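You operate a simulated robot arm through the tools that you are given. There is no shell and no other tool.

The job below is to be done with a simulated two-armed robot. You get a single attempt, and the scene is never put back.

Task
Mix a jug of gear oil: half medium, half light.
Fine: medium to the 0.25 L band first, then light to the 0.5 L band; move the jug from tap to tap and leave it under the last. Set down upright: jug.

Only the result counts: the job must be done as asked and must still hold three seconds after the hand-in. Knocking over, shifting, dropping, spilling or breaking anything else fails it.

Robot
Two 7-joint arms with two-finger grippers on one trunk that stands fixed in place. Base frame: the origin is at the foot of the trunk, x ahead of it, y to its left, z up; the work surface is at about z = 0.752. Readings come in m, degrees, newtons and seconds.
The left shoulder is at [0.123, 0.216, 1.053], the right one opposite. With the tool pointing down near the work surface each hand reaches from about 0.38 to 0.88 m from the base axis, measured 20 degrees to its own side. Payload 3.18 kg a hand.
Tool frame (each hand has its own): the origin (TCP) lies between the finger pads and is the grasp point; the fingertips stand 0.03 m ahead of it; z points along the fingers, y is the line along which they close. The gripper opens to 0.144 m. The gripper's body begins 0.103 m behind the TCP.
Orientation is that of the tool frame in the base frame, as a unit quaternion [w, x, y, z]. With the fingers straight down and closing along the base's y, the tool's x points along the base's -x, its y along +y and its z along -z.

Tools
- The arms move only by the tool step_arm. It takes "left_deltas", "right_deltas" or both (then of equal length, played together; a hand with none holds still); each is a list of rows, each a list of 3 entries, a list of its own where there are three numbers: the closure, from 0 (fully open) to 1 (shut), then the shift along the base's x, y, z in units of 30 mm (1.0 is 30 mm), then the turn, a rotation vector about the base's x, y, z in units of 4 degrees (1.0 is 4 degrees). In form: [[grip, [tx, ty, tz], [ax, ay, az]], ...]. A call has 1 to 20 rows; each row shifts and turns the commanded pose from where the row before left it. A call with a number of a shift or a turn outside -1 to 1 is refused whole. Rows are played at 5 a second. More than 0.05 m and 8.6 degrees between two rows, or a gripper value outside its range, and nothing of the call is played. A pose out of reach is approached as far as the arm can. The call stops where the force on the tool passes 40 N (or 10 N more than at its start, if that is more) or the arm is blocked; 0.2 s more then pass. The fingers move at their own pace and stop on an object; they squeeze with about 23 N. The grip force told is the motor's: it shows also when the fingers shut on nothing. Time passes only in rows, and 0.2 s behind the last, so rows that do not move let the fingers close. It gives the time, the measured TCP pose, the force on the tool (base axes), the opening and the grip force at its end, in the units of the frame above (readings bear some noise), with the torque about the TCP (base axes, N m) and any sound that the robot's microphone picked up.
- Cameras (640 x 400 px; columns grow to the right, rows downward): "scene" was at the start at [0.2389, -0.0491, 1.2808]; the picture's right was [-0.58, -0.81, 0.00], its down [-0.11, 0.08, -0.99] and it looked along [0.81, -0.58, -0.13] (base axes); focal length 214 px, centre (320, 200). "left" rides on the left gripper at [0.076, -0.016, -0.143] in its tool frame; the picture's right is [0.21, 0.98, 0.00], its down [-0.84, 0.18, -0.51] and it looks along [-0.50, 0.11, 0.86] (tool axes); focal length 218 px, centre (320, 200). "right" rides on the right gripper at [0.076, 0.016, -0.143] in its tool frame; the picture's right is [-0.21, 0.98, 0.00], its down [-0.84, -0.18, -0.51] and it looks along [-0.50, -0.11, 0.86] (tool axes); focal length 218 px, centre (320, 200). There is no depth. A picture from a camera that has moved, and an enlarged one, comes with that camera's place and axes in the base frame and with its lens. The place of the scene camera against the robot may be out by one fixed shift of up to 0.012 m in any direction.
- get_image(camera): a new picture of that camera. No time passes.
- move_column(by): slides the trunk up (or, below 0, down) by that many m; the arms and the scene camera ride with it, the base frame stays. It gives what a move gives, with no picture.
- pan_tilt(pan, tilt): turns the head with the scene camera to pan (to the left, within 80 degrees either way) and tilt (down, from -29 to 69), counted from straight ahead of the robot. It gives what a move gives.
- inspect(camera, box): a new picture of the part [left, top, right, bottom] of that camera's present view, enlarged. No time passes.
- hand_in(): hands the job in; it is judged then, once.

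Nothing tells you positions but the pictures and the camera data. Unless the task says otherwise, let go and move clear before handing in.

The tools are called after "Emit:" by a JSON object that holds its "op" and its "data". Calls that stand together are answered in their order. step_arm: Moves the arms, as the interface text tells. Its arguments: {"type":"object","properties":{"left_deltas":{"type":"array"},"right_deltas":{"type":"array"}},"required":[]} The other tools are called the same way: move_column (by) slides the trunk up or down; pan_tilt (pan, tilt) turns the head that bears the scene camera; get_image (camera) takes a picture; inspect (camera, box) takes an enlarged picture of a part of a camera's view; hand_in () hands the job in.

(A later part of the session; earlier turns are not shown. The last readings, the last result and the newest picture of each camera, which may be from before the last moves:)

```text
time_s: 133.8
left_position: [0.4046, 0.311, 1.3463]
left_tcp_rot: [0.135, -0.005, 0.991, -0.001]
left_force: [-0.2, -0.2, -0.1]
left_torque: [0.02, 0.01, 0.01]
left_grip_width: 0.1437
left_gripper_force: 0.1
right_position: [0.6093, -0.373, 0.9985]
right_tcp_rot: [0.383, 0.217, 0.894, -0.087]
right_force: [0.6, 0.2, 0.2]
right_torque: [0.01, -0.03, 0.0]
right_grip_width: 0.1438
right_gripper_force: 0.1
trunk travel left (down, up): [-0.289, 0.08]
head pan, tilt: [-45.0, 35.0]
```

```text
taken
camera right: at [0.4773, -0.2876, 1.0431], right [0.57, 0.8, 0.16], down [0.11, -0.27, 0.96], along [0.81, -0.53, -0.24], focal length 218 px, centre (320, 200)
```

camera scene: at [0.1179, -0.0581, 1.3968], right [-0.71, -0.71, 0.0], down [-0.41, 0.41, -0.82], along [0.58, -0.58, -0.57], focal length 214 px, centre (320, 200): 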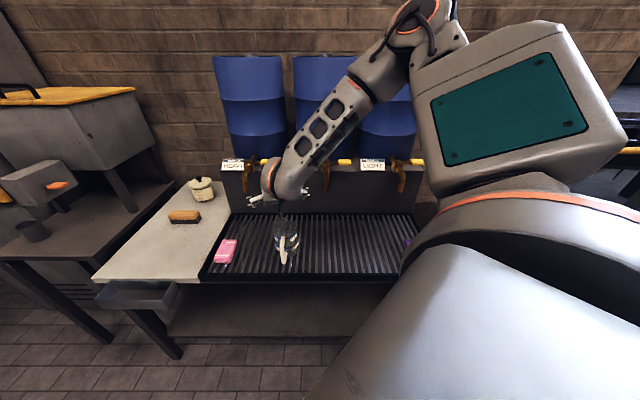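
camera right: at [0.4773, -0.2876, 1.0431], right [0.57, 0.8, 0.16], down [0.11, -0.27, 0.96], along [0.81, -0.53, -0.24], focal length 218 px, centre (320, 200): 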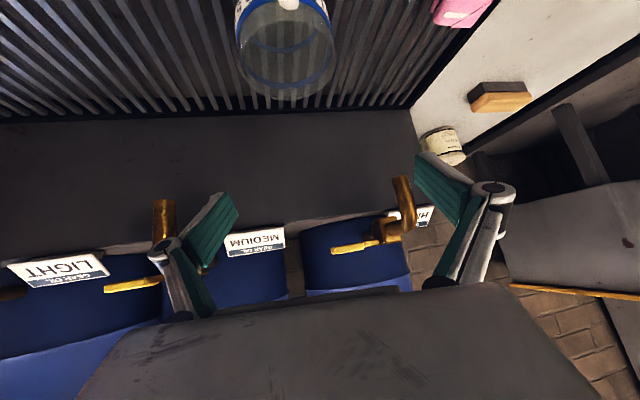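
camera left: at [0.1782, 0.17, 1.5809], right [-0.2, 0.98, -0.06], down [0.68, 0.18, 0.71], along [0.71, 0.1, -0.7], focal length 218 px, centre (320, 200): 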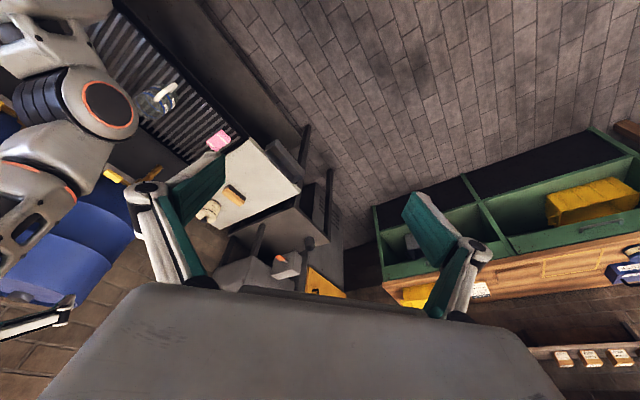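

The open fingers straddle the jug laterally. Lower around the jug to z≈0.838 and check before closing.

Emit:
{"op": "step_arm", "data": {"right_deltas": [[0, [-0.04, -0.05, -0.85], [0, 0, 0]], [0, [-0.04, -0.05, -0.85], [0, 0, 0]], [0, [-0.04, -0.05, -0.85], [0, 0, 0]]]}}

Emit:
{"op": "inspect", "data": {"camera": "scene", "box": [220, 150, 360, 290]}}

Emit:
{"op": "get_image", "data": {"camera": "right"}}

```text
time_s: 134.6
left_position: [0.4063, 0.3109, 1.3471]
left_tcp_rot: [0.136, -0.006, 0.991, -0.002]
left_force: [0.5, 0.4, 0.1]
left_torque: [0.02, 0.01, 0.02]
left_grip_width: 0.1441
left_gripper_force: 0.0
right_position: [0.6059, -0.379, 0.9219]
right_tcp_rot: [0.383, 0.217, 0.894, -0.087]
right_force: [0.3, 0.5, -0.6]
right_torque: [0.01, 0.0, -0.01]
right_grip_width: 0.144
right_gripper_force: 0.1
trunk travel left (down, up): [-0.289, 0.08]
head pan, tilt: [-45.0, 35.0]
```

```text
2.86 times, centred on (290, 220) of scene
camera zoom: at [0.1183, -0.0581, 1.3967], right [-0.71, -0.71, 0.0], down [-0.41, 0.41, -0.82], along [0.58, -0.58, -0.57], focal length 613 px, centre (406, 143)
```

zoom: 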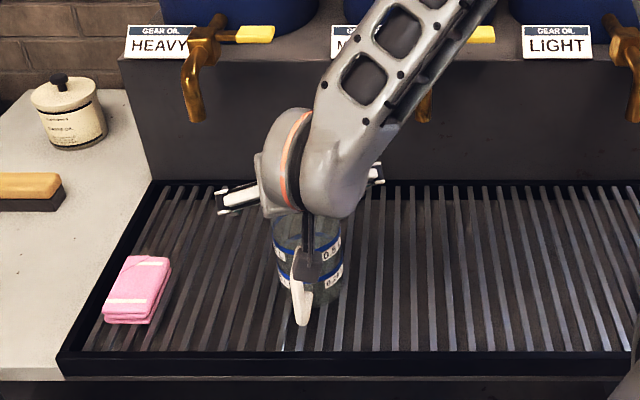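

```text
taken
camera right: at [0.4744, -0.2926, 0.9672], right [0.57, 0.8, 0.16], down [0.11, -0.27, 0.96], along [0.81, -0.53, -0.24], focal length 218 px, centre (320, 200)
```

right: 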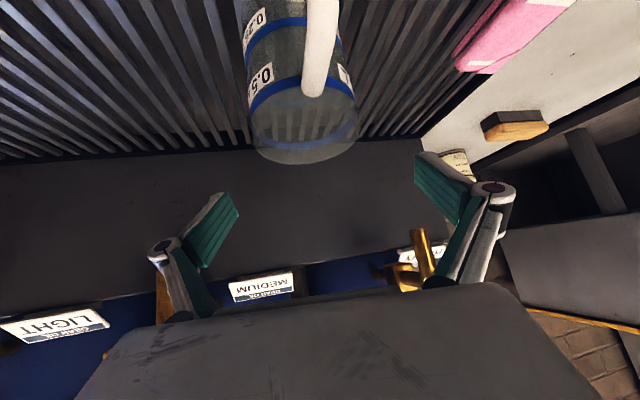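

Centered well. Lower the remaining 0.084 m.

Emit:
{"op": "step_arm", "data": {"right_deltas": [[0, [-0.02, -0.02, -0.9], [0, 0, 0]], [0, [-0.02, -0.02, -0.9], [0, 0, 0]], [0, [-0.02, -0.02, -0.9], [0, 0, 0]]]}}

Emit:
{"op": "inspect", "data": {"camera": "scene", "box": [220, 150, 360, 290]}}

Emit:
{"op": "get_image", "data": {"camera": "right"}}

```text
time_s: 135.4
left_position: [0.4052, 0.3113, 1.3473]
left_tcp_rot: [0.136, -0.006, 0.991, -0.001]
left_force: [-1.1, -0.9, -0.3]
left_torque: [0.03, 0.01, 0.01]
left_grip_width: 0.1439
left_gripper_force: 0.1
right_position: [0.6004, -0.3859, 0.8507]
right_tcp_rot: [0.383, 0.216, 0.894, -0.087]
right_force: [-0.2, 0.5, -0.5]
right_torque: [0.03, -0.02, -0.02]
right_grip_width: 0.1444
right_gripper_force: 0.1
right hand out of reach, approached as far as the arm can: row 3
trunk travel left (down, up): [-0.289, 0.08]
head pan, tilt: [-45.0, 35.0]
```

```text
2.86 times, centred on (290, 220) of scene
camera zoom: at [0.1174, -0.0577, 1.3969], right [-0.71, -0.71, 0.0], down [-0.41, 0.41, -0.82], along [0.58, -0.58, -0.57], focal length 613 px, centre (406, 143)
```

zoom: 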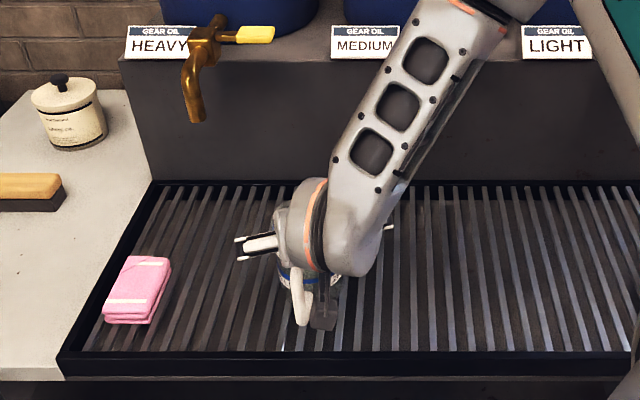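

```text
taken
camera right: at [0.4689, -0.3009, 0.8951], right [0.57, 0.8, 0.16], down [0.11, -0.27, 0.96], along [0.81, -0.53, -0.24], focal length 218 px, centre (320, 200)
```

right: 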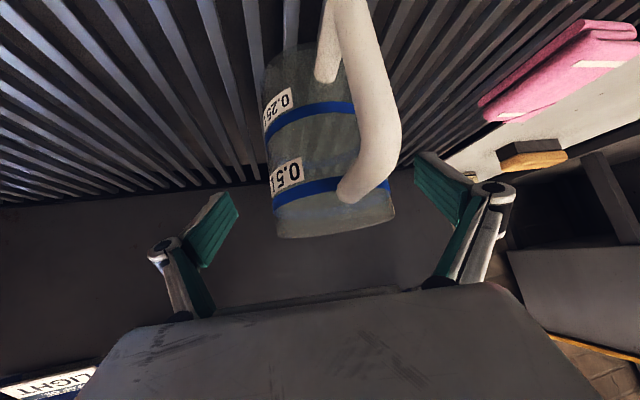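

The hand stops at z≈0.851 but the pads cover the jug's upper part, clear of the handle. Close the gripper now.

Emit:
{"op": "step_arm", "data": {"right_deltas": [[0.3, [0, 0, 0], [0, 0, 0]], [0.5, [0, 0, 0], [0, 0, 0]], [0.7, [0, 0, 0], [0, 0, 0]], [1, [0, 0, 0], [0, 0, 0]], [1, [0, 0, 0], [0, 0, 0]]]}}

Emit:
{"op": "get_image", "data": {"camera": "right"}}

Emit:
{"op": "inspect", "data": {"camera": "scene", "box": [220, 150, 360, 290]}}

```text
time_s: 136.6
left_position: [0.4049, 0.3122, 1.3467]
left_tcp_rot: [0.135, -0.006, 0.991, -0.002]
left_force: [0.2, 0.5, -0.2]
left_torque: [0.02, 0.0, -0.01]
left_grip_width: 0.1439
left_gripper_force: 0.1
right_position: [0.5996, -0.3861, 0.851]
right_tcp_rot: [0.383, 0.217, 0.894, -0.088]
right_force: [2.5, -1.0, 4.5]
right_torque: [-0.21, -0.1, 0.04]
right_grip_width: 0.0817
right_gripper_force: 23.2
trunk travel left (down, up): [-0.289, 0.08]
head pan, tilt: [-45.0, 35.0]
```

```text
taken
camera right: at [0.4689, -0.3005, 0.8959], right [0.57, 0.8, 0.16], down [0.11, -0.27, 0.96], along [0.81, -0.53, -0.24], focal length 218 px, centre (320, 200)
```

right: 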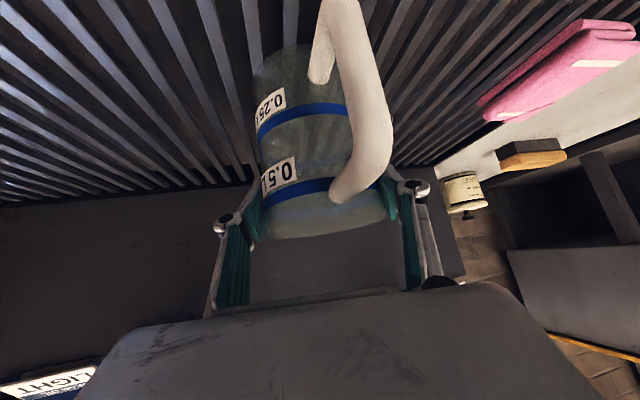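

```text
2.86 times, centred on (290, 220) of scene
camera zoom: at [0.1171, -0.0573, 1.397], right [-0.71, -0.71, 0.0], down [-0.41, 0.41, -0.82], along [0.58, -0.58, -0.57], focal length 613 px, centre (406, 143)
```

zoom: 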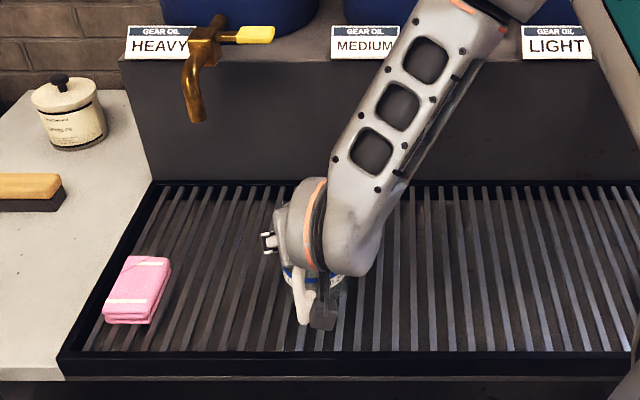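

Gripped (width 0.082, 23 N). Lift 2.7 cm and start moving toward the medium tap.

Emit:
{"op": "step_arm", "data": {"right_deltas": [[1, [0, 0, 0.45], [0, 0, 0]], [1, [0, 0, 0.45], [0, 0, 0]], [1, [-0.1, -0.4, 0], [0, 0, 0]], [1, [-0.1, -0.5, 0], [0, 0, 0]]]}}

Emit:
{"op": "get_image", "data": {"camera": "right"}}

Emit:
{"op": "inspect", "data": {"camera": "scene", "box": [220, 150, 420, 290]}}

```text
time_s: 137.6
left_position: [0.4052, 0.3113, 1.3476]
left_tcp_rot: [0.136, -0.005, 0.991, -0.001]
left_force: [-0.9, 0.0, 0.1]
left_torque: [0.03, 0.0, -0.02]
left_grip_width: 0.144
left_gripper_force: 0.1
right_position: [0.5947, -0.412, 0.8788]
right_tcp_rot: [0.383, 0.217, 0.894, -0.086]
right_force: [0.3, -0.1, -1.4]
right_torque: [0.0, -0.02, 0.02]
right_grip_width: 0.0818
right_gripper_force: 22.8
trunk travel left (down, up): [-0.289, 0.08]
head pan, tilt: [-45.0, 35.0]
```

```text
taken
camera right: at [0.4625, -0.327, 0.9216], right [0.57, 0.8, 0.16], down [0.11, -0.27, 0.96], along [0.81, -0.53, -0.24], focal length 218 px, centre (320, 200)
```

right: 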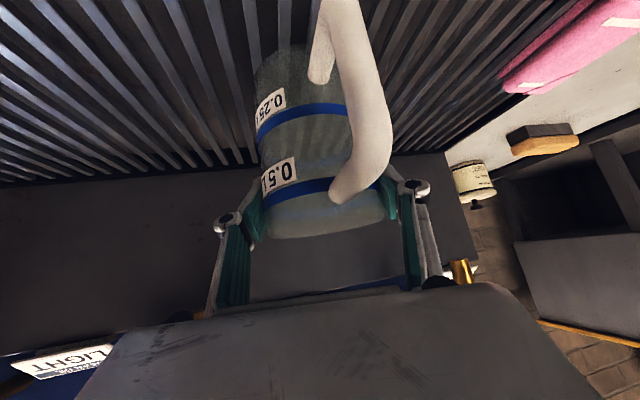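

```text
2.86 times, centred on (320, 220) of scene
camera zoom: at [0.1172, -0.0578, 1.3969], right [-0.71, -0.71, 0.0], down [-0.41, 0.41, -0.82], along [0.58, -0.58, -0.57], focal length 613 px, centre (320, 143)
```

zoom: 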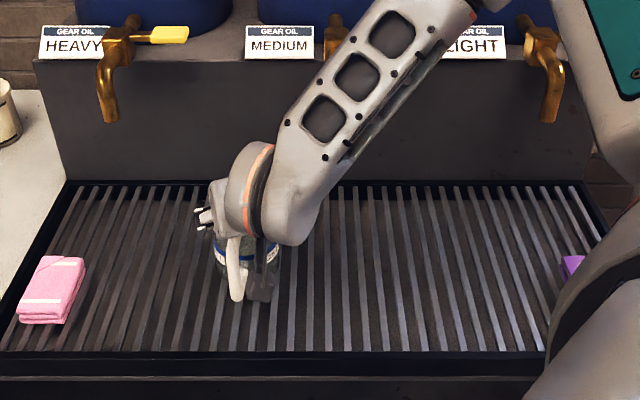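

Emit:
{"op": "step_arm", "data": {"right_deltas": [[1, [-0.1, -0.8, 0], [0, 0, 0]], [1, [-0.1, -0.8, 0], [0, 0, 0]], [1, [-0.1, -0.8, 0], [0, 0, 0]], [1, [-0.1, -0.8, 0], [0, 0, 0]]]}}

Emit:
{"op": "get_image", "data": {"camera": "right"}}

Emit:
{"op": "inspect", "data": {"camera": "scene", "box": [220, 150, 420, 290]}}

```text
time_s: 138.6
left_position: [0.4042, 0.3116, 1.3471]
left_tcp_rot: [0.136, -0.006, 0.991, -0.002]
left_force: [0.2, -0.9, 0.3]
left_torque: [0.02, 0.01, 0.03]
left_grip_width: 0.144
left_gripper_force: 0.0
right_position: [0.5822, -0.5083, 0.8795]
right_tcp_rot: [0.384, 0.217, 0.893, -0.088]
right_force: [-0.9, -0.6, -1.9]
right_torque: [0.0, 0.02, -0.01]
right_grip_width: 0.0818
right_gripper_force: 22.4
trunk travel left (down, up): [-0.289, 0.08]
head pan, tilt: [-45.0, 35.0]
```

```text
taken
camera right: at [0.4505, -0.4235, 0.9229], right [0.57, 0.8, 0.16], down [0.11, -0.27, 0.96], along [0.81, -0.53, -0.24], focal length 218 px, centre (320, 200)
```

right: 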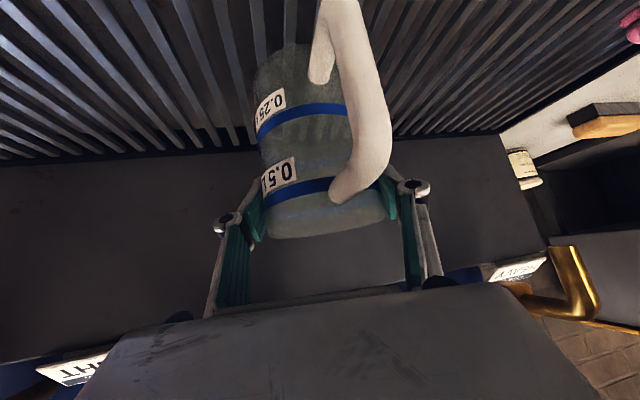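

```text
2.86 times, centred on (320, 220) of scene
camera zoom: at [0.1172, -0.0578, 1.3969], right [-0.71, -0.71, 0.0], down [-0.41, 0.41, -0.82], along [0.58, -0.58, -0.57], focal length 613 px, centre (320, 143)
```

zoom: 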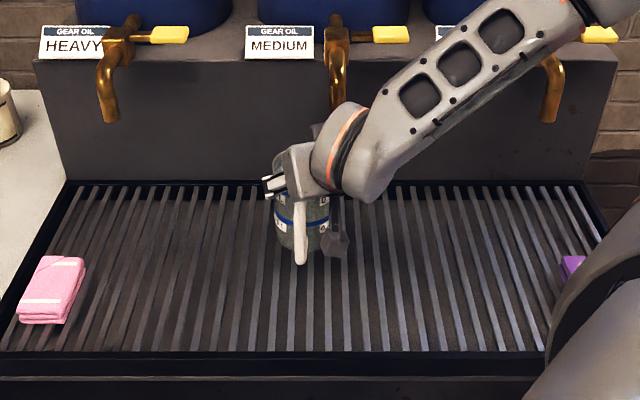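

Emit:
{"op": "step_arm", "data": {"right_deltas": [[1, [-0.08, -0.55, 0], [0, 0, 0]], [1, [-0.08, -0.55, 0], [0, 0, 0]]]}}

Emit:
{"op": "inspect", "data": {"camera": "scene", "box": [260, 140, 400, 260]}}

Emit:
{"op": "get_image", "data": {"camera": "left"}}

```text
time_s: 139.2
left_position: [0.404, 0.3128, 1.3459]
left_tcp_rot: [0.136, -0.005, 0.991, -0.002]
left_force: [-0.1, -0.6, -0.2]
left_torque: [0.0, 0.0, 0.0]
left_grip_width: 0.1439
left_gripper_force: 0.0
right_position: [0.5789, -0.5407, 0.8784]
right_tcp_rot: [0.383, 0.217, 0.893, -0.088]
right_force: [-0.4, 0.0, -2.6]
right_torque: [0.0, -0.02, 0.01]
right_grip_width: 0.0819
right_gripper_force: 22.7
trunk travel left (down, up): [-0.289, 0.08]
head pan, tilt: [-45.0, 35.0]
```

```text
3.33 times, centred on (330, 200) of scene
camera zoom: at [0.1174, -0.0575, 1.3969], right [-0.71, -0.71, 0.0], down [-0.41, 0.41, -0.82], along [0.58, -0.58, -0.57], focal length 715 px, centre (287, 200)
```

zoom: 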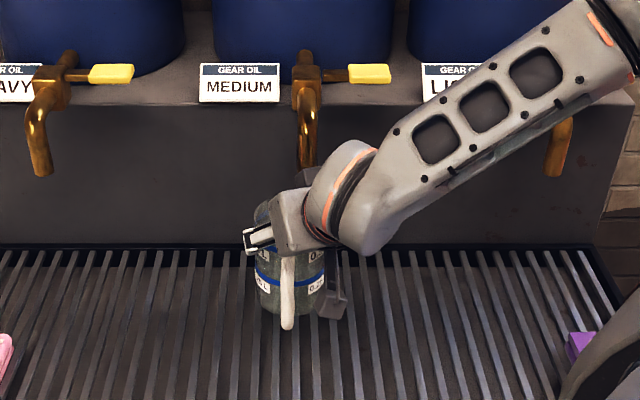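

```text
taken
camera left: at [0.2933, 0.2946, 1.4627], right [-0.21, 0.98, -0.06], down [0.67, 0.19, 0.71], along [0.71, 0.11, -0.7], focal length 218 px, centre (320, 200)
```

left: 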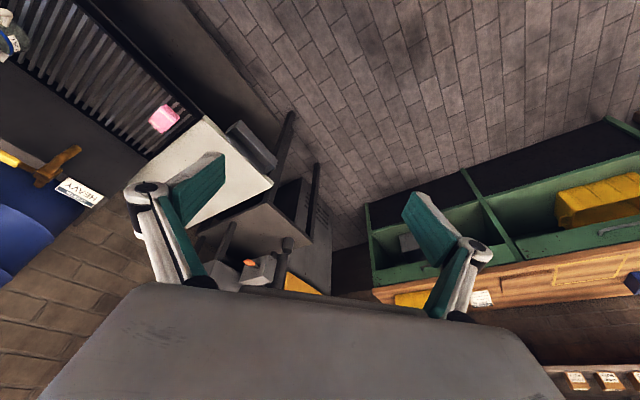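

The jug is ~1.7 cm left of the spout axis in the picture. Correct that and lower it to the grate.

Emit:
{"op": "step_arm", "data": {"right_deltas": [[1, [-0.2, -0.59, 0], [0, 0, 0]], [1, [0, 0, -0.4], [0, 0, 0]], [1, [0, 0, -0.4], [0, 0, 0]]]}}

Emit:
{"op": "inspect", "data": {"camera": "scene", "box": [260, 140, 400, 260]}}

```text
time_s: 140.0
left_position: [0.4043, 0.3105, 1.3475]
left_tcp_rot: [0.136, -0.006, 0.991, -0.001]
left_force: [0.1, -0.6, -0.8]
left_torque: [0.01, -0.01, 0.02]
left_grip_width: 0.1441
left_gripper_force: 0.0
right_position: [0.5709, -0.5589, 0.8546]
right_tcp_rot: [0.383, 0.217, 0.894, -0.087]
right_force: [0.9, 0.2, -2.6]
right_torque: [-0.01, 0.03, 0.02]
right_grip_width: 0.0817
right_gripper_force: 22.9
trunk travel left (down, up): [-0.289, 0.08]
head pan, tilt: [-45.0, 35.0]
```

```text
3.33 times, centred on (330, 200) of scene
camera zoom: at [0.1171, -0.0581, 1.3969], right [-0.71, -0.71, 0.0], down [-0.41, 0.41, -0.82], along [0.58, -0.58, -0.57], focal length 715 px, centre (287, 200)
```

zoom: 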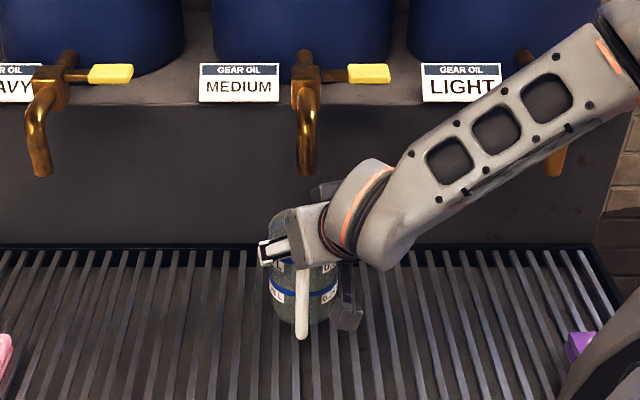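

Laterally aligned now. Lower the last 4–5 mm, then open the gripper.

Emit:
{"op": "step_arm", "data": {"right_deltas": [[1, [0, 0, -0.15], [0, 0, 0]], [1, [0, 0, 0], [0, 0, 0]]]}}

```text
time_s: 140.6
left_position: [0.4046, 0.3127, 1.3481]
left_tcp_rot: [0.136, -0.006, 0.991, -0.001]
left_force: [0.0, -0.1, 0.4]
left_torque: [0.01, -0.01, -0.01]
left_grip_width: 0.1437
left_gripper_force: 0.0
right_position: [0.5726, -0.5594, 0.8515]
right_tcp_rot: [0.385, 0.217, 0.893, -0.088]
right_force: [-0.8, 0.4, 6.1]
right_torque: [-0.03, 0.27, -0.01]
right_grip_width: 0.082
right_gripper_force: 23.0
trunk travel left (down, up): [-0.289, 0.08]
head pan, tilt: [-45.0, 35.0]
```

It touches down (+6 N). Open slowly, then withdraw upward/back along the approach.

Emit:
{"op": "step_arm", "data": {"right_deltas": [[0.35, [0, 0, 0], [0, 0, 0]], [0.2, [0, 0, 0], [0, 0, 0]], [0, [0, 0, 0], [0, 0, 0]], [0, [0, 0, 0], [0, 0, 0]]]}}

Emit:
{"op": "get_image", "data": {"camera": "right"}}

Emit:
{"op": "inspect", "data": {"camera": "scene", "box": [260, 140, 400, 260]}}

```text
time_s: 141.6
left_position: [0.4048, 0.3121, 1.3467]
left_tcp_rot: [0.136, -0.005, 0.991, -0.002]
left_force: [0.1, -0.2, 0.3]
left_torque: [0.02, 0.01, -0.01]
left_grip_width: 0.144
left_gripper_force: 0.1
right_position: [0.5721, -0.5581, 0.8488]
right_tcp_rot: [0.383, 0.218, 0.893, -0.087]
right_force: [0.4, -0.7, -0.2]
right_torque: [0.0, -0.01, 0.03]
right_grip_width: 0.144
right_gripper_force: 0.0
trunk travel left (down, up): [-0.289, 0.08]
head pan, tilt: [-45.0, 35.0]
```

```text
taken
camera right: at [0.4399, -0.4733, 0.8944], right [0.57, 0.8, 0.16], down [0.11, -0.27, 0.96], along [0.81, -0.53, -0.24], focal length 218 px, centre (320, 200)
```

right: 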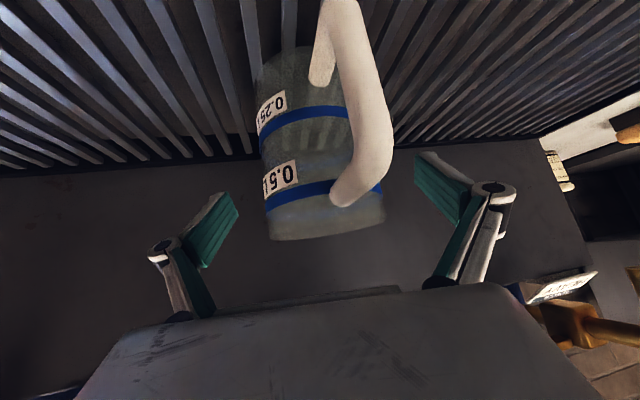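

```text
3.33 times, centred on (330, 200) of scene
camera zoom: at [0.1173, -0.0575, 1.3969], right [-0.71, -0.71, 0.0], down [-0.41, 0.41, -0.82], along [0.58, -0.58, -0.57], focal length 715 px, centre (287, 200)
```

zoom: 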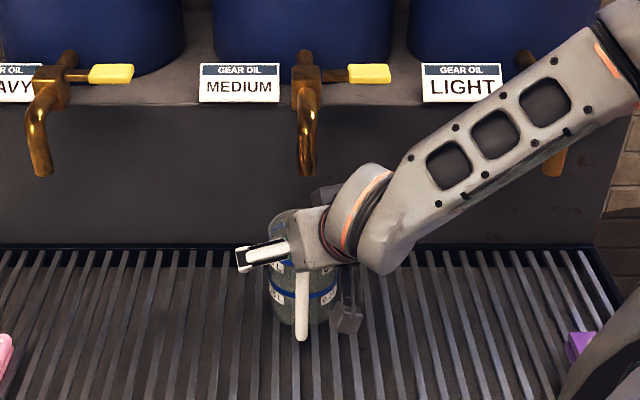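

Jug released and standing. Withdraw back along the tool axis.

Emit:
{"op": "step_arm", "data": {"right_deltas": [[0, [-0.5, 0.25, 0.55], [0, 0, 0]], [0, [-0.5, 0.25, 0.55], [0, 0, 0]], [0, [-0.5, 0.25, 0.55], [0, 0, 0]], [0, [-0.5, 0.25, 0.55], [0, 0, 0]], [0, [-0.5, 0.25, 0.55], [0, 0, 0]], [0, [-0.5, 0.25, 0.55], [0, 0, 0]]]}}

Emit:
{"op": "inspect", "data": {"camera": "scene", "box": [260, 140, 400, 260]}}

Emit:
{"op": "get_image", "data": {"camera": "right"}}

```text
time_s: 143.0
left_position: [0.4043, 0.3115, 1.3475]
left_tcp_rot: [0.135, -0.006, 0.991, -0.001]
left_force: [-0.3, 0.2, -0.6]
left_torque: [0.02, 0.02, 0.0]
left_grip_width: 0.1439
left_gripper_force: 0.1
right_position: [0.4817, -0.5133, 0.95]
right_tcp_rot: [0.383, 0.217, 0.894, -0.086]
right_force: [-0.2, 0.1, -0.2]
right_torque: [0.0, -0.01, 0.02]
right_grip_width: 0.1441
right_gripper_force: 0.1
trunk travel left (down, up): [-0.289, 0.08]
head pan, tilt: [-45.0, 35.0]
```

```text
3.33 times, centred on (330, 200) of scene
camera zoom: at [0.1169, -0.0578, 1.397], right [-0.71, -0.71, 0.0], down [-0.41, 0.41, -0.82], along [0.58, -0.58, -0.57], focal length 715 px, centre (287, 200)
```

zoom: 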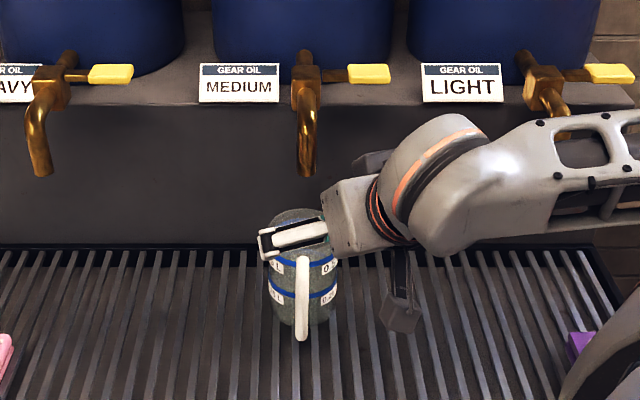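

```text
taken
camera right: at [0.3497, -0.4284, 0.9932], right [0.57, 0.8, 0.16], down [0.11, -0.27, 0.96], along [0.81, -0.53, -0.24], focal length 218 px, centre (320, 200)
```

right: 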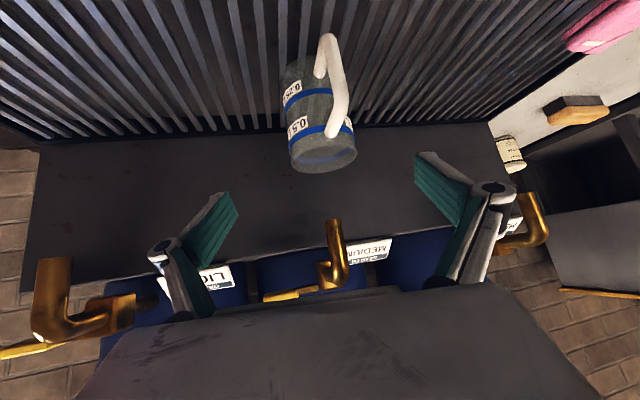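

The jug stands well under the medium spout (triangulated tip ≈ (0.574, −0.561, 0.957)). Now I study the lever closely.

Emit:
{"op": "inspect", "data": {"camera": "right", "box": [240, 190, 400, 310]}}

Emit:
{"op": "inspect", "data": {"camera": "right", "box": [0, 230, 200, 370]}}

Emit:
{"op": "inspect", "data": {"camera": "scene", "box": [305, 145, 365, 190]}}

```text
3.33 times, centred on (320, 250) of right
camera zoom: at [0.3497, -0.4284, 0.9932], right [0.57, 0.8, 0.16], down [0.11, -0.27, 0.96], along [0.81, -0.53, -0.24], focal length 728 px, centre (320, 33)
```

zoom: 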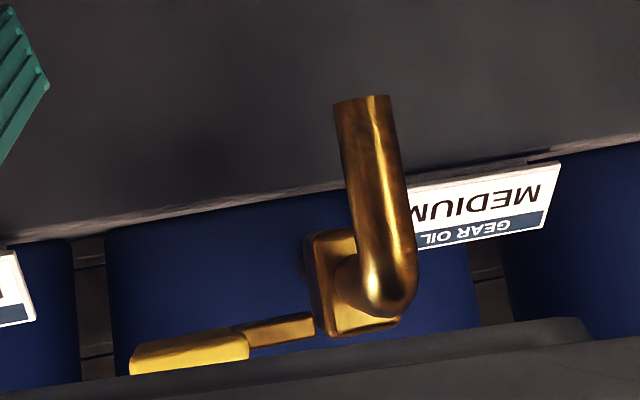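

```text
2.86 times, centred on (100, 300) of right
camera zoom: at [0.3497, -0.4284, 0.9932], right [0.57, 0.8, 0.16], down [0.11, -0.27, 0.96], along [0.81, -0.53, -0.24], focal length 624 px, centre (949, -86)
```

zoom: 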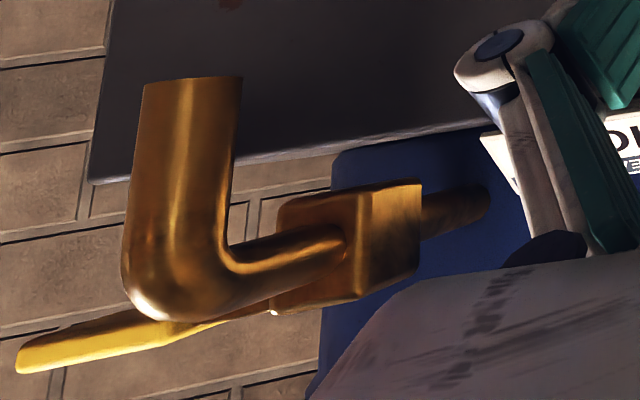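

```text
8.89 times, centred on (335, 168) of scene
camera zoom: at [0.1169, -0.0578, 1.397], right [-0.71, -0.71, 0.0], down [-0.41, 0.41, -0.82], along [0.58, -0.58, -0.57], focal length 1906 px, centre (187, 489)
```

zoom: 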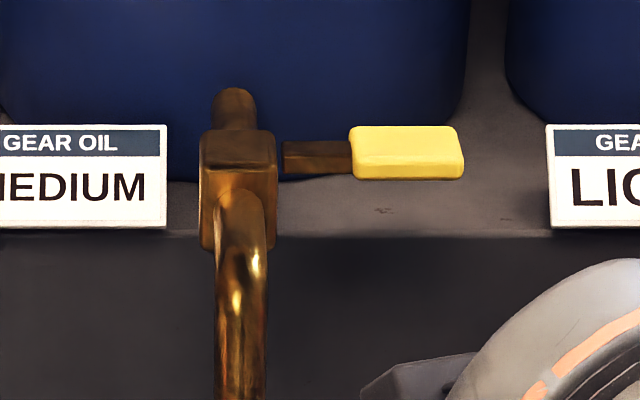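

Lever yellow grip is at ≈ (0.581, −0.671, 1.041), pointing right from the valve body. I plan to cage it between two fingers with the hand rolled 90° so I can push it either way. First raise, then roll the hand.

Emit:
{"op": "step_arm", "data": {"right_deltas": [[0, [-0.2, -0.2, 0.8], [0, 0, 0]], [0, [-0.2, -0.2, 0.8], [0, 0, 0]], [0, [-0.2, -0.2, 0.8], [0, 0, 0]], [0, [-0.2, -0.2, 0.8], [0, 0, 0]], [0, [0, 0, 0], [-0.64, 0.32, 0.69]], [0, [0, 0, 0], [-0.64, 0.32, 0.69]], [0, [0, 0, 0], [-0.64, 0.32, 0.69]], [0, [0, 0, 0], [-0.64, 0.32, 0.69]]]}}

Emit:
{"op": "get_image", "data": {"camera": "scene"}}

```text
time_s: 144.8
left_position: [0.405, 0.3121, 1.3472]
left_tcp_rot: [0.136, -0.006, 0.991, -0.002]
left_force: [0.0, 0.2, 0.8]
left_torque: [-0.01, 0.04, -0.01]
left_grip_width: 0.1439
left_gripper_force: 0.1
right_position: [0.458, -0.537, 1.0445]
right_tcp_rot: [0.368, 0.09, 0.915, -0.139]
right_force: [0.4, -0.1, 1.1]
right_torque: [0.03, -0.01, 0.0]
right_grip_width: 0.1442
right_gripper_force: 0.0
trunk travel left (down, up): [-0.289, 0.08]
head pan, tilt: [-45.0, 35.0]
```

```text
taken
camera scene: at [0.1172, -0.0574, 1.3969], right [-0.71, -0.71, 0.0], down [-0.41, 0.41, -0.82], along [0.58, -0.58, -0.57], focal length 214 px, centre (320, 200)
```

scene: 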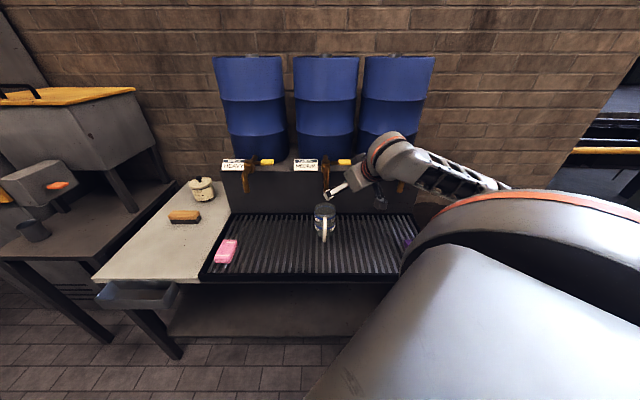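

Rolling works. Continue rolling.

Emit:
{"op": "step_arm", "data": {"right_deltas": [[0, [0, 0, 0], [-0.64, 0.32, 0.69]], [0, [0, 0, 0], [-0.64, 0.32, 0.69]], [0, [0, 0, 0], [-0.64, 0.32, 0.69]], [0, [0, 0, 0], [-0.64, 0.32, 0.69]], [0, [0, 0, 0], [-0.64, 0.32, 0.69]], [0, [0, 0, 0], [-0.64, 0.32, 0.69]], [0, [0, 0, 0], [-0.64, 0.32, 0.69]], [0, [0, 0, 0], [-0.64, 0.32, 0.69]]]}}

Emit:
{"op": "get_image", "data": {"camera": "scene"}}

```text
time_s: 146.6
left_position: [0.4053, 0.3118, 1.3473]
left_tcp_rot: [0.136, -0.006, 0.991, -0.002]
left_force: [-0.6, 0.3, 0.2]
left_torque: [0.03, -0.01, -0.03]
left_grip_width: 0.1441
left_gripper_force: 0.2
right_position: [0.457, -0.5372, 1.0448]
right_tcp_rot: [0.315, -0.165, 0.905, -0.233]
right_force: [-0.1, -0.3, -0.3]
right_torque: [0.07, 0.04, 0.0]
right_grip_width: 0.144
right_gripper_force: 0.1
trunk travel left (down, up): [-0.289, 0.08]
head pan, tilt: [-45.0, 35.0]
```

```text
taken
camera scene: at [0.1172, -0.0575, 1.3969], right [-0.71, -0.71, 0.0], down [-0.41, 0.41, -0.82], along [0.58, -0.58, -0.57], focal length 214 px, centre (320, 200)
```

scene: 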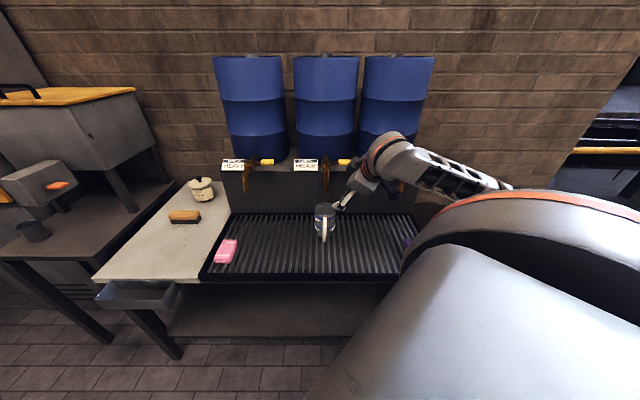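

Emit:
{"op": "step_arm", "data": {"right_deltas": [[0, [0, 0, 0.3], [-0.64, 0.32, 0.69]], [0, [0, 0, 0.3], [-0.64, 0.32, 0.69]], [0, [0, 0, 0.3], [-0.64, 0.32, 0.69]], [0, [0, 0, 0.3], [-0.64, 0.32, 0.69]], [0, [0, 0, 0.3], [-0.64, 0.32, 0.69]], [0, [0, 0, 0.3], [-0.64, 0.32, 0.69]], [0, [0, 0, 0], [-0.64, 0.32, 0.69]], [0, [0, 0, 0], [-0.64, 0.32, 0.69]], [0, [0, 0, 0], [-0.64, 0.32, 0.69]], [0, [0, 0, 0], [-0.64, 0.32, 0.69]]]}}

Emit:
{"op": "get_image", "data": {"camera": "scene"}}

Emit:
{"op": "get_image", "data": {"camera": "right"}}

```text
time_s: 148.8
left_position: [0.4051, 0.3124, 1.3462]
left_tcp_rot: [0.136, -0.005, 0.991, -0.002]
left_force: [-0.1, 0.6, -0.6]
left_torque: [-0.03, -0.01, 0.02]
left_grip_width: 0.1441
left_gripper_force: 0.0
right_position: [0.4573, -0.5379, 1.099]
right_tcp_rot: [0.217, -0.462, 0.796, -0.325]
right_force: [-0.9, 0.1, 1.1]
right_torque: [0.0, 0.02, 0.03]
right_grip_width: 0.1439
right_gripper_force: 0.1
trunk travel left (down, up): [-0.289, 0.08]
head pan, tilt: [-45.0, 35.0]
```

```text
taken
camera scene: at [0.1173, -0.0575, 1.3969], right [-0.71, -0.71, 0.0], down [-0.41, 0.41, -0.82], along [0.58, -0.58, -0.57], focal length 214 px, centre (320, 200)
```

scene: 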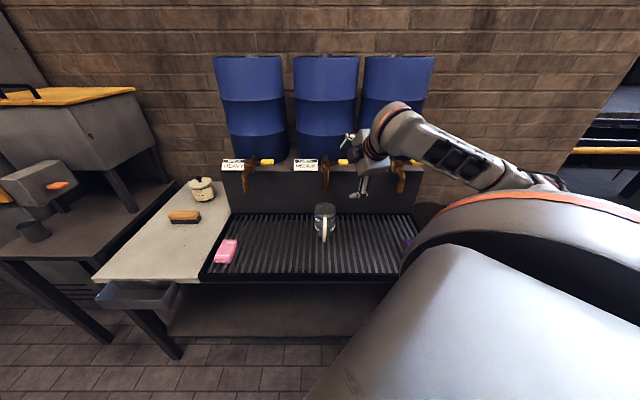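

```text
taken
camera right: at [0.3194, -0.5533, 1.1837], right [-0.48, 0.54, -0.69], down [0.18, 0.84, 0.52], along [0.86, 0.12, -0.5], focal length 218 px, centre (320, 200)
```

right: 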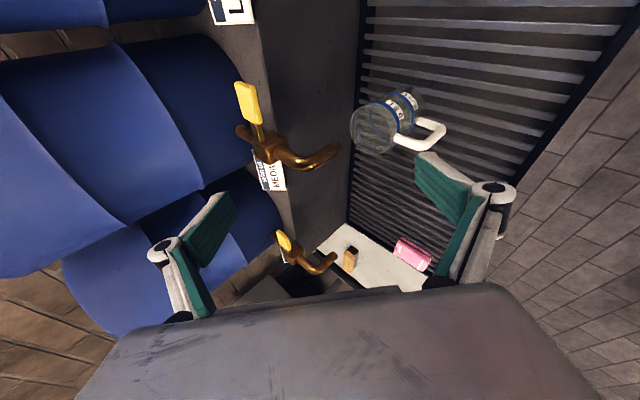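

Now the wrist camera looks sideways at the medium tap, lever and jug — an ideal view. Turn yaw by −19° to face the station squarely.

Emit:
{"op": "step_arm", "data": {"right_deltas": [[0, [0, 0, 0], [0, 0, -0.9]], [0, [0, 0, 0], [0, 0, -0.9]], [0, [0, 0, 0], [0, 0, -0.9]], [0, [0, 0, 0], [0, 0, -0.9]], [0, [0, 0, 0], [0, 0, -0.9]]]}}

Emit:
{"op": "get_image", "data": {"camera": "right"}}

```text
time_s: 150.0
left_position: [0.4058, 0.3128, 1.3475]
left_tcp_rot: [0.136, -0.006, 0.991, -0.002]
left_force: [0.1, 0.7, -0.2]
left_torque: [-0.03, -0.01, -0.02]
left_grip_width: 0.1441
left_gripper_force: 0.0
right_position: [0.4582, -0.5375, 1.0984]
right_tcp_rot: [0.163, -0.331, 0.859, -0.356]
right_force: [-1.2, -0.1, 0.8]
right_torque: [0.04, -0.01, 0.0]
right_grip_width: 0.1439
right_gripper_force: 0.0
trunk travel left (down, up): [-0.289, 0.08]
head pan, tilt: [-45.0, 35.0]
```

```text
taken
camera right: at [0.3213, -0.5092, 1.1836], right [-0.29, 0.66, -0.69], down [0.43, 0.74, 0.52], along [0.85, -0.15, -0.5], focal length 218 px, centre (320, 200)
```

right: 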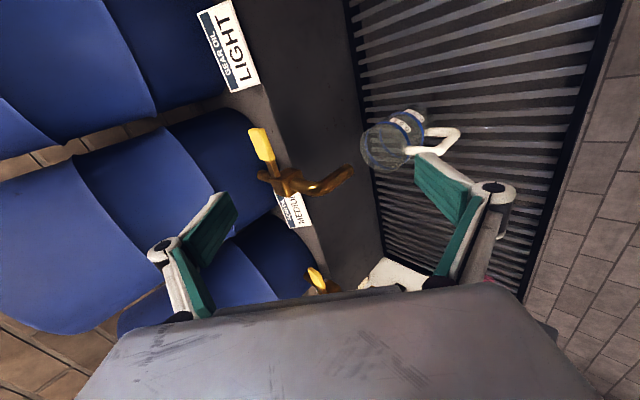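

Move to a standoff in front of the lever and narrow the gap to about 8 cm.

Emit:
{"op": "step_arm", "data": {"right_deltas": [[0.2, [0.67, -0.8, 0.3], [0, 0, 0]], [0.45, [0.67, -0.8, 0.3], [0, 0, 0]], [0.45, [0.67, -0.8, 0.3], [0, 0, 0]], [0.45, [0, 0, 0], [0, 0, 0]]]}}

Emit:
{"op": "get_image", "data": {"camera": "right"}}

Emit:
{"op": "get_image", "data": {"camera": "scene"}}

```text
time_s: 151.0
left_position: [0.4042, 0.3115, 1.347]
left_tcp_rot: [0.136, -0.006, 0.991, -0.001]
left_force: [0.5, 1.0, 0.6]
left_torque: [0.05, -0.02, 0.0]
left_grip_width: 0.1437
left_gripper_force: 0.0
right_position: [0.5177, -0.6104, 1.1258]
right_tcp_rot: [0.164, -0.331, 0.859, -0.355]
right_force: [0.1, 0.2, 0.0]
right_torque: [0.01, 0.01, -0.01]
right_grip_width: 0.0794
right_gripper_force: 0.1
trunk travel left (down, up): [-0.289, 0.08]
head pan, tilt: [-45.0, 35.0]
```

```text
taken
camera right: at [0.3815, -0.5824, 1.2108], right [-0.29, 0.66, -0.69], down [0.43, 0.74, 0.52], along [0.85, -0.15, -0.5], focal length 218 px, centre (320, 200)
```

right: 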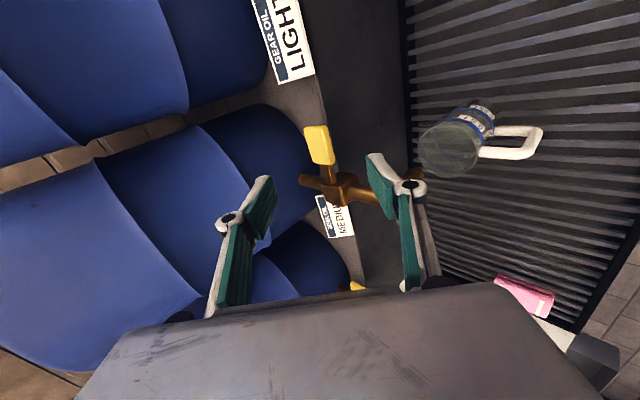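

```text
taken
camera scene: at [0.1171, -0.0576, 1.3969], right [-0.71, -0.71, 0.0], down [-0.41, 0.41, -0.82], along [0.58, -0.58, -0.57], focal length 214 px, centre (320, 200)
```

scene: 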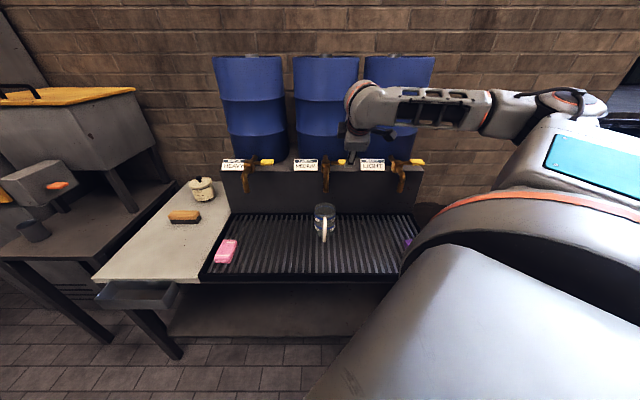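

The lever sits right between the fingertips' line. Advance along the tool axis ~9 cm, then check.

Emit:
{"op": "step_arm", "data": {"right_deltas": [[0.45, [0.5, -0.5, -0.69], [0, 0, 0]], [0.45, [0.5, -0.5, -0.69], [0, 0, 0]], [0.45, [0.5, -0.5, -0.69], [0, 0, 0]]]}}

Emit:
{"op": "get_image", "data": {"camera": "right"}}

Emit:
{"op": "inspect", "data": {"camera": "scene", "box": [290, 120, 400, 250]}}

```text
time_s: 151.8
left_position: [0.4055, 0.3115, 1.3468]
left_tcp_rot: [0.136, -0.005, 0.991, -0.002]
left_force: [-0.3, -0.7, -0.5]
left_torque: [0.01, 0.01, -0.01]
left_grip_width: 0.1438
left_gripper_force: 0.1
right_position: [0.5633, -0.6549, 1.0623]
right_tcp_rot: [0.163, -0.332, 0.859, -0.355]
right_force: [0.7, -0.6, 0.3]
right_torque: [0.0, 0.02, -0.03]
right_grip_width: 0.0792
right_gripper_force: 0.1
trunk travel left (down, up): [-0.289, 0.08]
head pan, tilt: [-45.0, 35.0]
```

```text
taken
camera right: at [0.4264, -0.6278, 1.1478], right [-0.29, 0.66, -0.69], down [0.43, 0.74, 0.52], along [0.85, -0.15, -0.5], focal length 218 px, centre (320, 200)
```

right: 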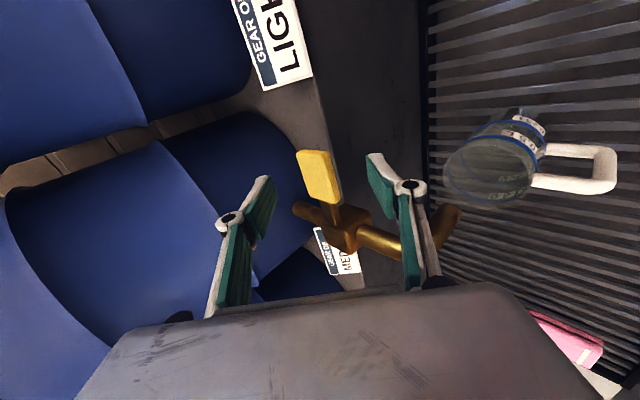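

```text
3.08 times, centred on (345, 185) of scene
camera zoom: at [0.1179, -0.0578, 1.3968], right [-0.71, -0.71, 0.0], down [-0.41, 0.41, -0.82], along [0.58, -0.58, -0.57], focal length 660 px, centre (243, 246)
```

zoom: 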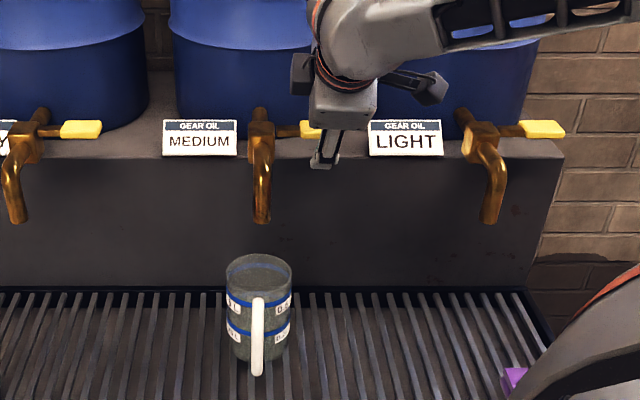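

Both views are great. Advance 3 cm more so the lever lies between the pads.

Emit:
{"op": "step_arm", "data": {"right_deltas": [[0.45, [0.5, -0.5, -0.69], [0, 0, 0]]]}}

Emit:
{"op": "get_image", "data": {"camera": "right"}}

Emit:
{"op": "inspect", "data": {"camera": "scene", "box": [310, 130, 380, 190]}}

```text
time_s: 152.2
left_position: [0.4053, 0.3113, 1.3466]
left_tcp_rot: [0.135, -0.006, 0.991, -0.001]
left_force: [0.8, -0.1, -0.8]
left_torque: [0.04, 0.05, 0.02]
left_grip_width: 0.144
left_gripper_force: 0.1
right_position: [0.5786, -0.6713, 1.0422]
right_tcp_rot: [0.162, -0.332, 0.859, -0.355]
right_force: [-0.1, 1.2, -1.0]
right_torque: [-0.02, 0.0, 0.0]
right_grip_width: 0.0793
right_gripper_force: 0.1
trunk travel left (down, up): [-0.289, 0.08]
head pan, tilt: [-45.0, 35.0]
```

```text
taken
camera right: at [0.4424, -0.6432, 1.1264], right [-0.29, 0.66, -0.69], down [0.43, 0.74, 0.52], along [0.85, -0.15, -0.5], focal length 218 px, centre (320, 200)
```

right: 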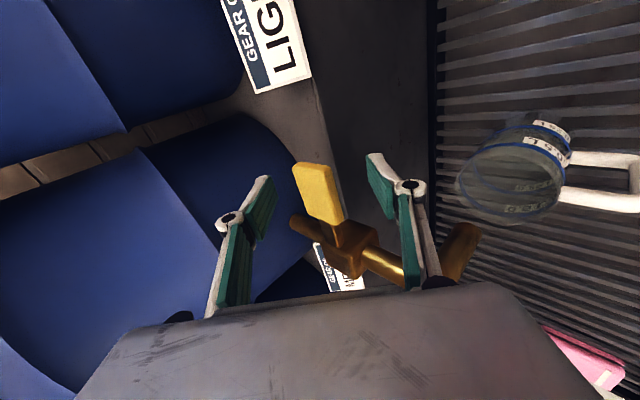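

```text
6.67 times, centred on (345, 160) of scene
camera zoom: at [0.1188, -0.0581, 1.3966], right [-0.71, -0.71, 0.0], down [-0.41, 0.41, -0.82], along [0.58, -0.58, -0.57], focal length 1430 px, centre (153, 467)
```

zoom: 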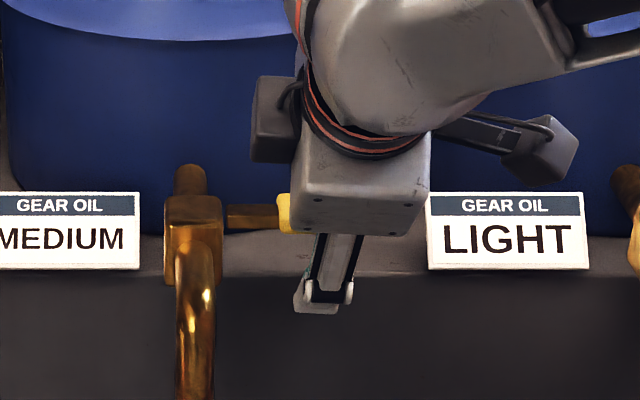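

The lever is caged. Narrow the gap to ~5 cm and try pushing gently downward first.

Emit:
{"op": "step_arm", "data": {"right_deltas": [[0.65, [0, 0, 0], [0, 0, 0]], [0.65, [0, 0, -0.4], [0, 0, 0]], [0.65, [0, 0, -0.4], [0, 0, 0]]]}}

Emit:
{"op": "get_image", "data": {"camera": "right"}}

```text
time_s: 153.0
left_position: [0.4049, 0.3113, 1.3471]
left_tcp_rot: [0.136, -0.006, 0.991, -0.002]
left_force: [0.8, -0.2, 0.0]
left_torque: [0.01, 0.01, -0.01]
left_grip_width: 0.1439
left_gripper_force: 0.0
right_position: [0.5785, -0.6703, 1.02]
right_tcp_rot: [0.164, -0.332, 0.858, -0.357]
right_force: [3.6, -4.9, 6.7]
right_torque: [0.05, -0.14, -0.03]
right_grip_width: 0.056
right_gripper_force: 4.7
trunk travel left (down, up): [-0.289, 0.08]
head pan, tilt: [-45.0, 35.0]
```

```text
taken
camera right: at [0.4417, -0.6425, 1.105], right [-0.29, 0.66, -0.7], down [0.43, 0.74, 0.52], along [0.85, -0.15, -0.5], focal length 218 px, centre (320, 200)
```

right: 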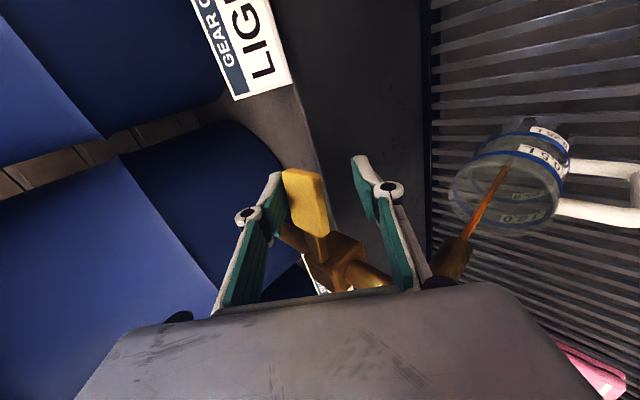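

Oil flows already: the stream goes into the jug. I check the level before letting more time pass.

Emit:
{"op": "inspect", "data": {"camera": "scene", "box": [290, 140, 370, 250]}}

Emit:
{"op": "inspect", "data": {"camera": "right", "box": [400, 80, 640, 260]}}

```text
3.64 times, centred on (330, 195) of scene
camera zoom: at [0.1173, -0.0576, 1.397], right [-0.71, -0.71, 0.0], down [-0.41, 0.41, -0.82], along [0.58, -0.58, -0.57], focal length 780 px, centre (284, 218)
```

zoom: 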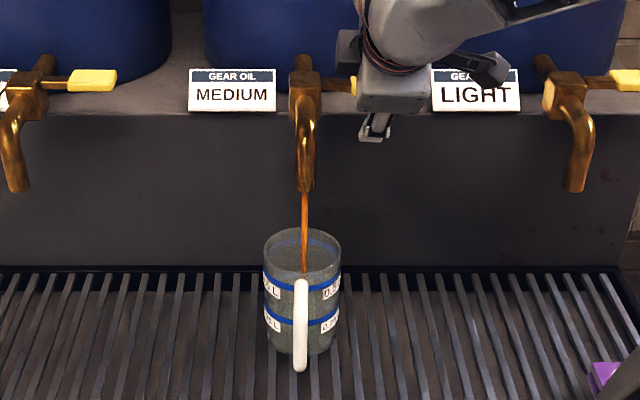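

```text
2.22 times, centred on (520, 170) of right
camera zoom: at [0.4417, -0.6425, 1.105], right [-0.29, 0.66, -0.7], down [0.43, 0.74, 0.52], along [0.85, -0.15, -0.5], focal length 485 px, centre (-124, 267)
```

zoom: 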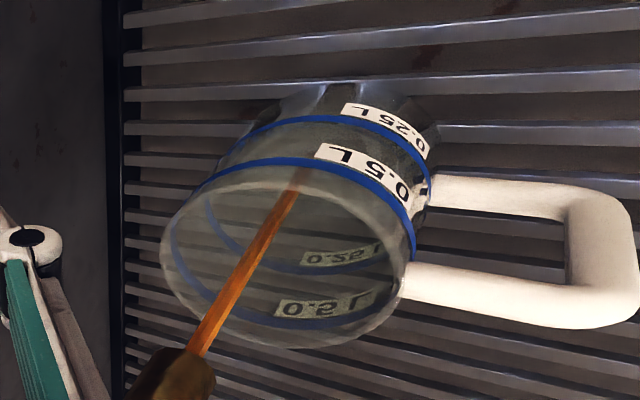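

Emit:
{"op": "step_arm", "data": {"right_deltas": [[0.65, [0, 0, 0], [0, 0, 0]], [0.65, [0, 0, 0], [0, 0, 0]], [0.65, [0, 0, 0], [0, 0, 0]]]}}

Emit:
{"op": "inspect", "data": {"camera": "scene", "box": [290, 160, 370, 250]}}

Emit:
{"op": "inspect", "data": {"camera": "right", "box": [400, 80, 640, 260]}}

```text
time_s: 153.8
left_position: [0.4056, 0.3127, 1.3467]
left_tcp_rot: [0.136, -0.006, 0.991, -0.001]
left_force: [0.3, 0.4, 0.7]
left_torque: [0.04, 0.0, 0.04]
left_grip_width: 0.1441
left_gripper_force: 0.0
right_position: [0.5776, -0.6705, 1.0191]
right_tcp_rot: [0.163, -0.331, 0.858, -0.356]
right_force: [6.3, -6.9, 8.4]
right_torque: [0.18, -0.19, 0.06]
right_grip_width: 0.0573
right_gripper_force: 5.6
trunk travel left (down, up): [-0.289, 0.08]
head pan, tilt: [-45.0, 35.0]
```

```text
4.44 times, centred on (330, 205) of scene
camera zoom: at [0.1173, -0.0576, 1.3969], right [-0.71, -0.71, 0.0], down [-0.41, 0.41, -0.82], along [0.58, -0.58, -0.57], focal length 953 px, centre (276, 178)
```

zoom: 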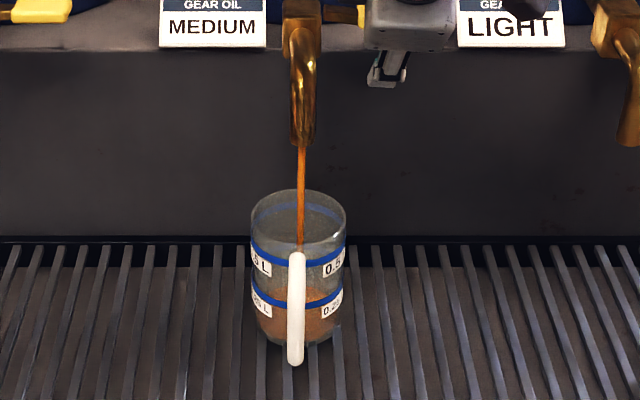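

```text
2.22 times, centred on (520, 170) of right
camera zoom: at [0.4414, -0.6422, 1.1042], right [-0.29, 0.66, -0.69], down [0.43, 0.74, 0.52], along [0.85, -0.15, -0.5], focal length 485 px, centre (-124, 267)
```

zoom: 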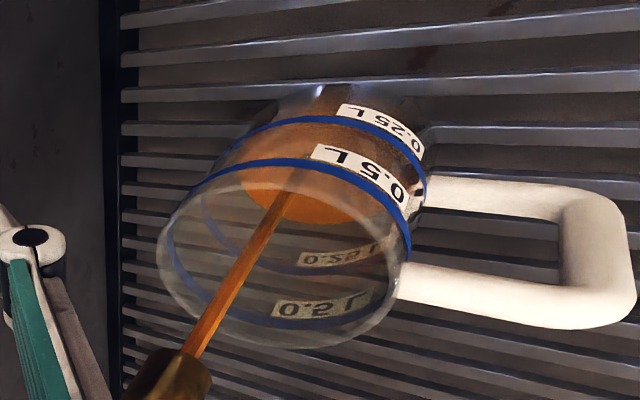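

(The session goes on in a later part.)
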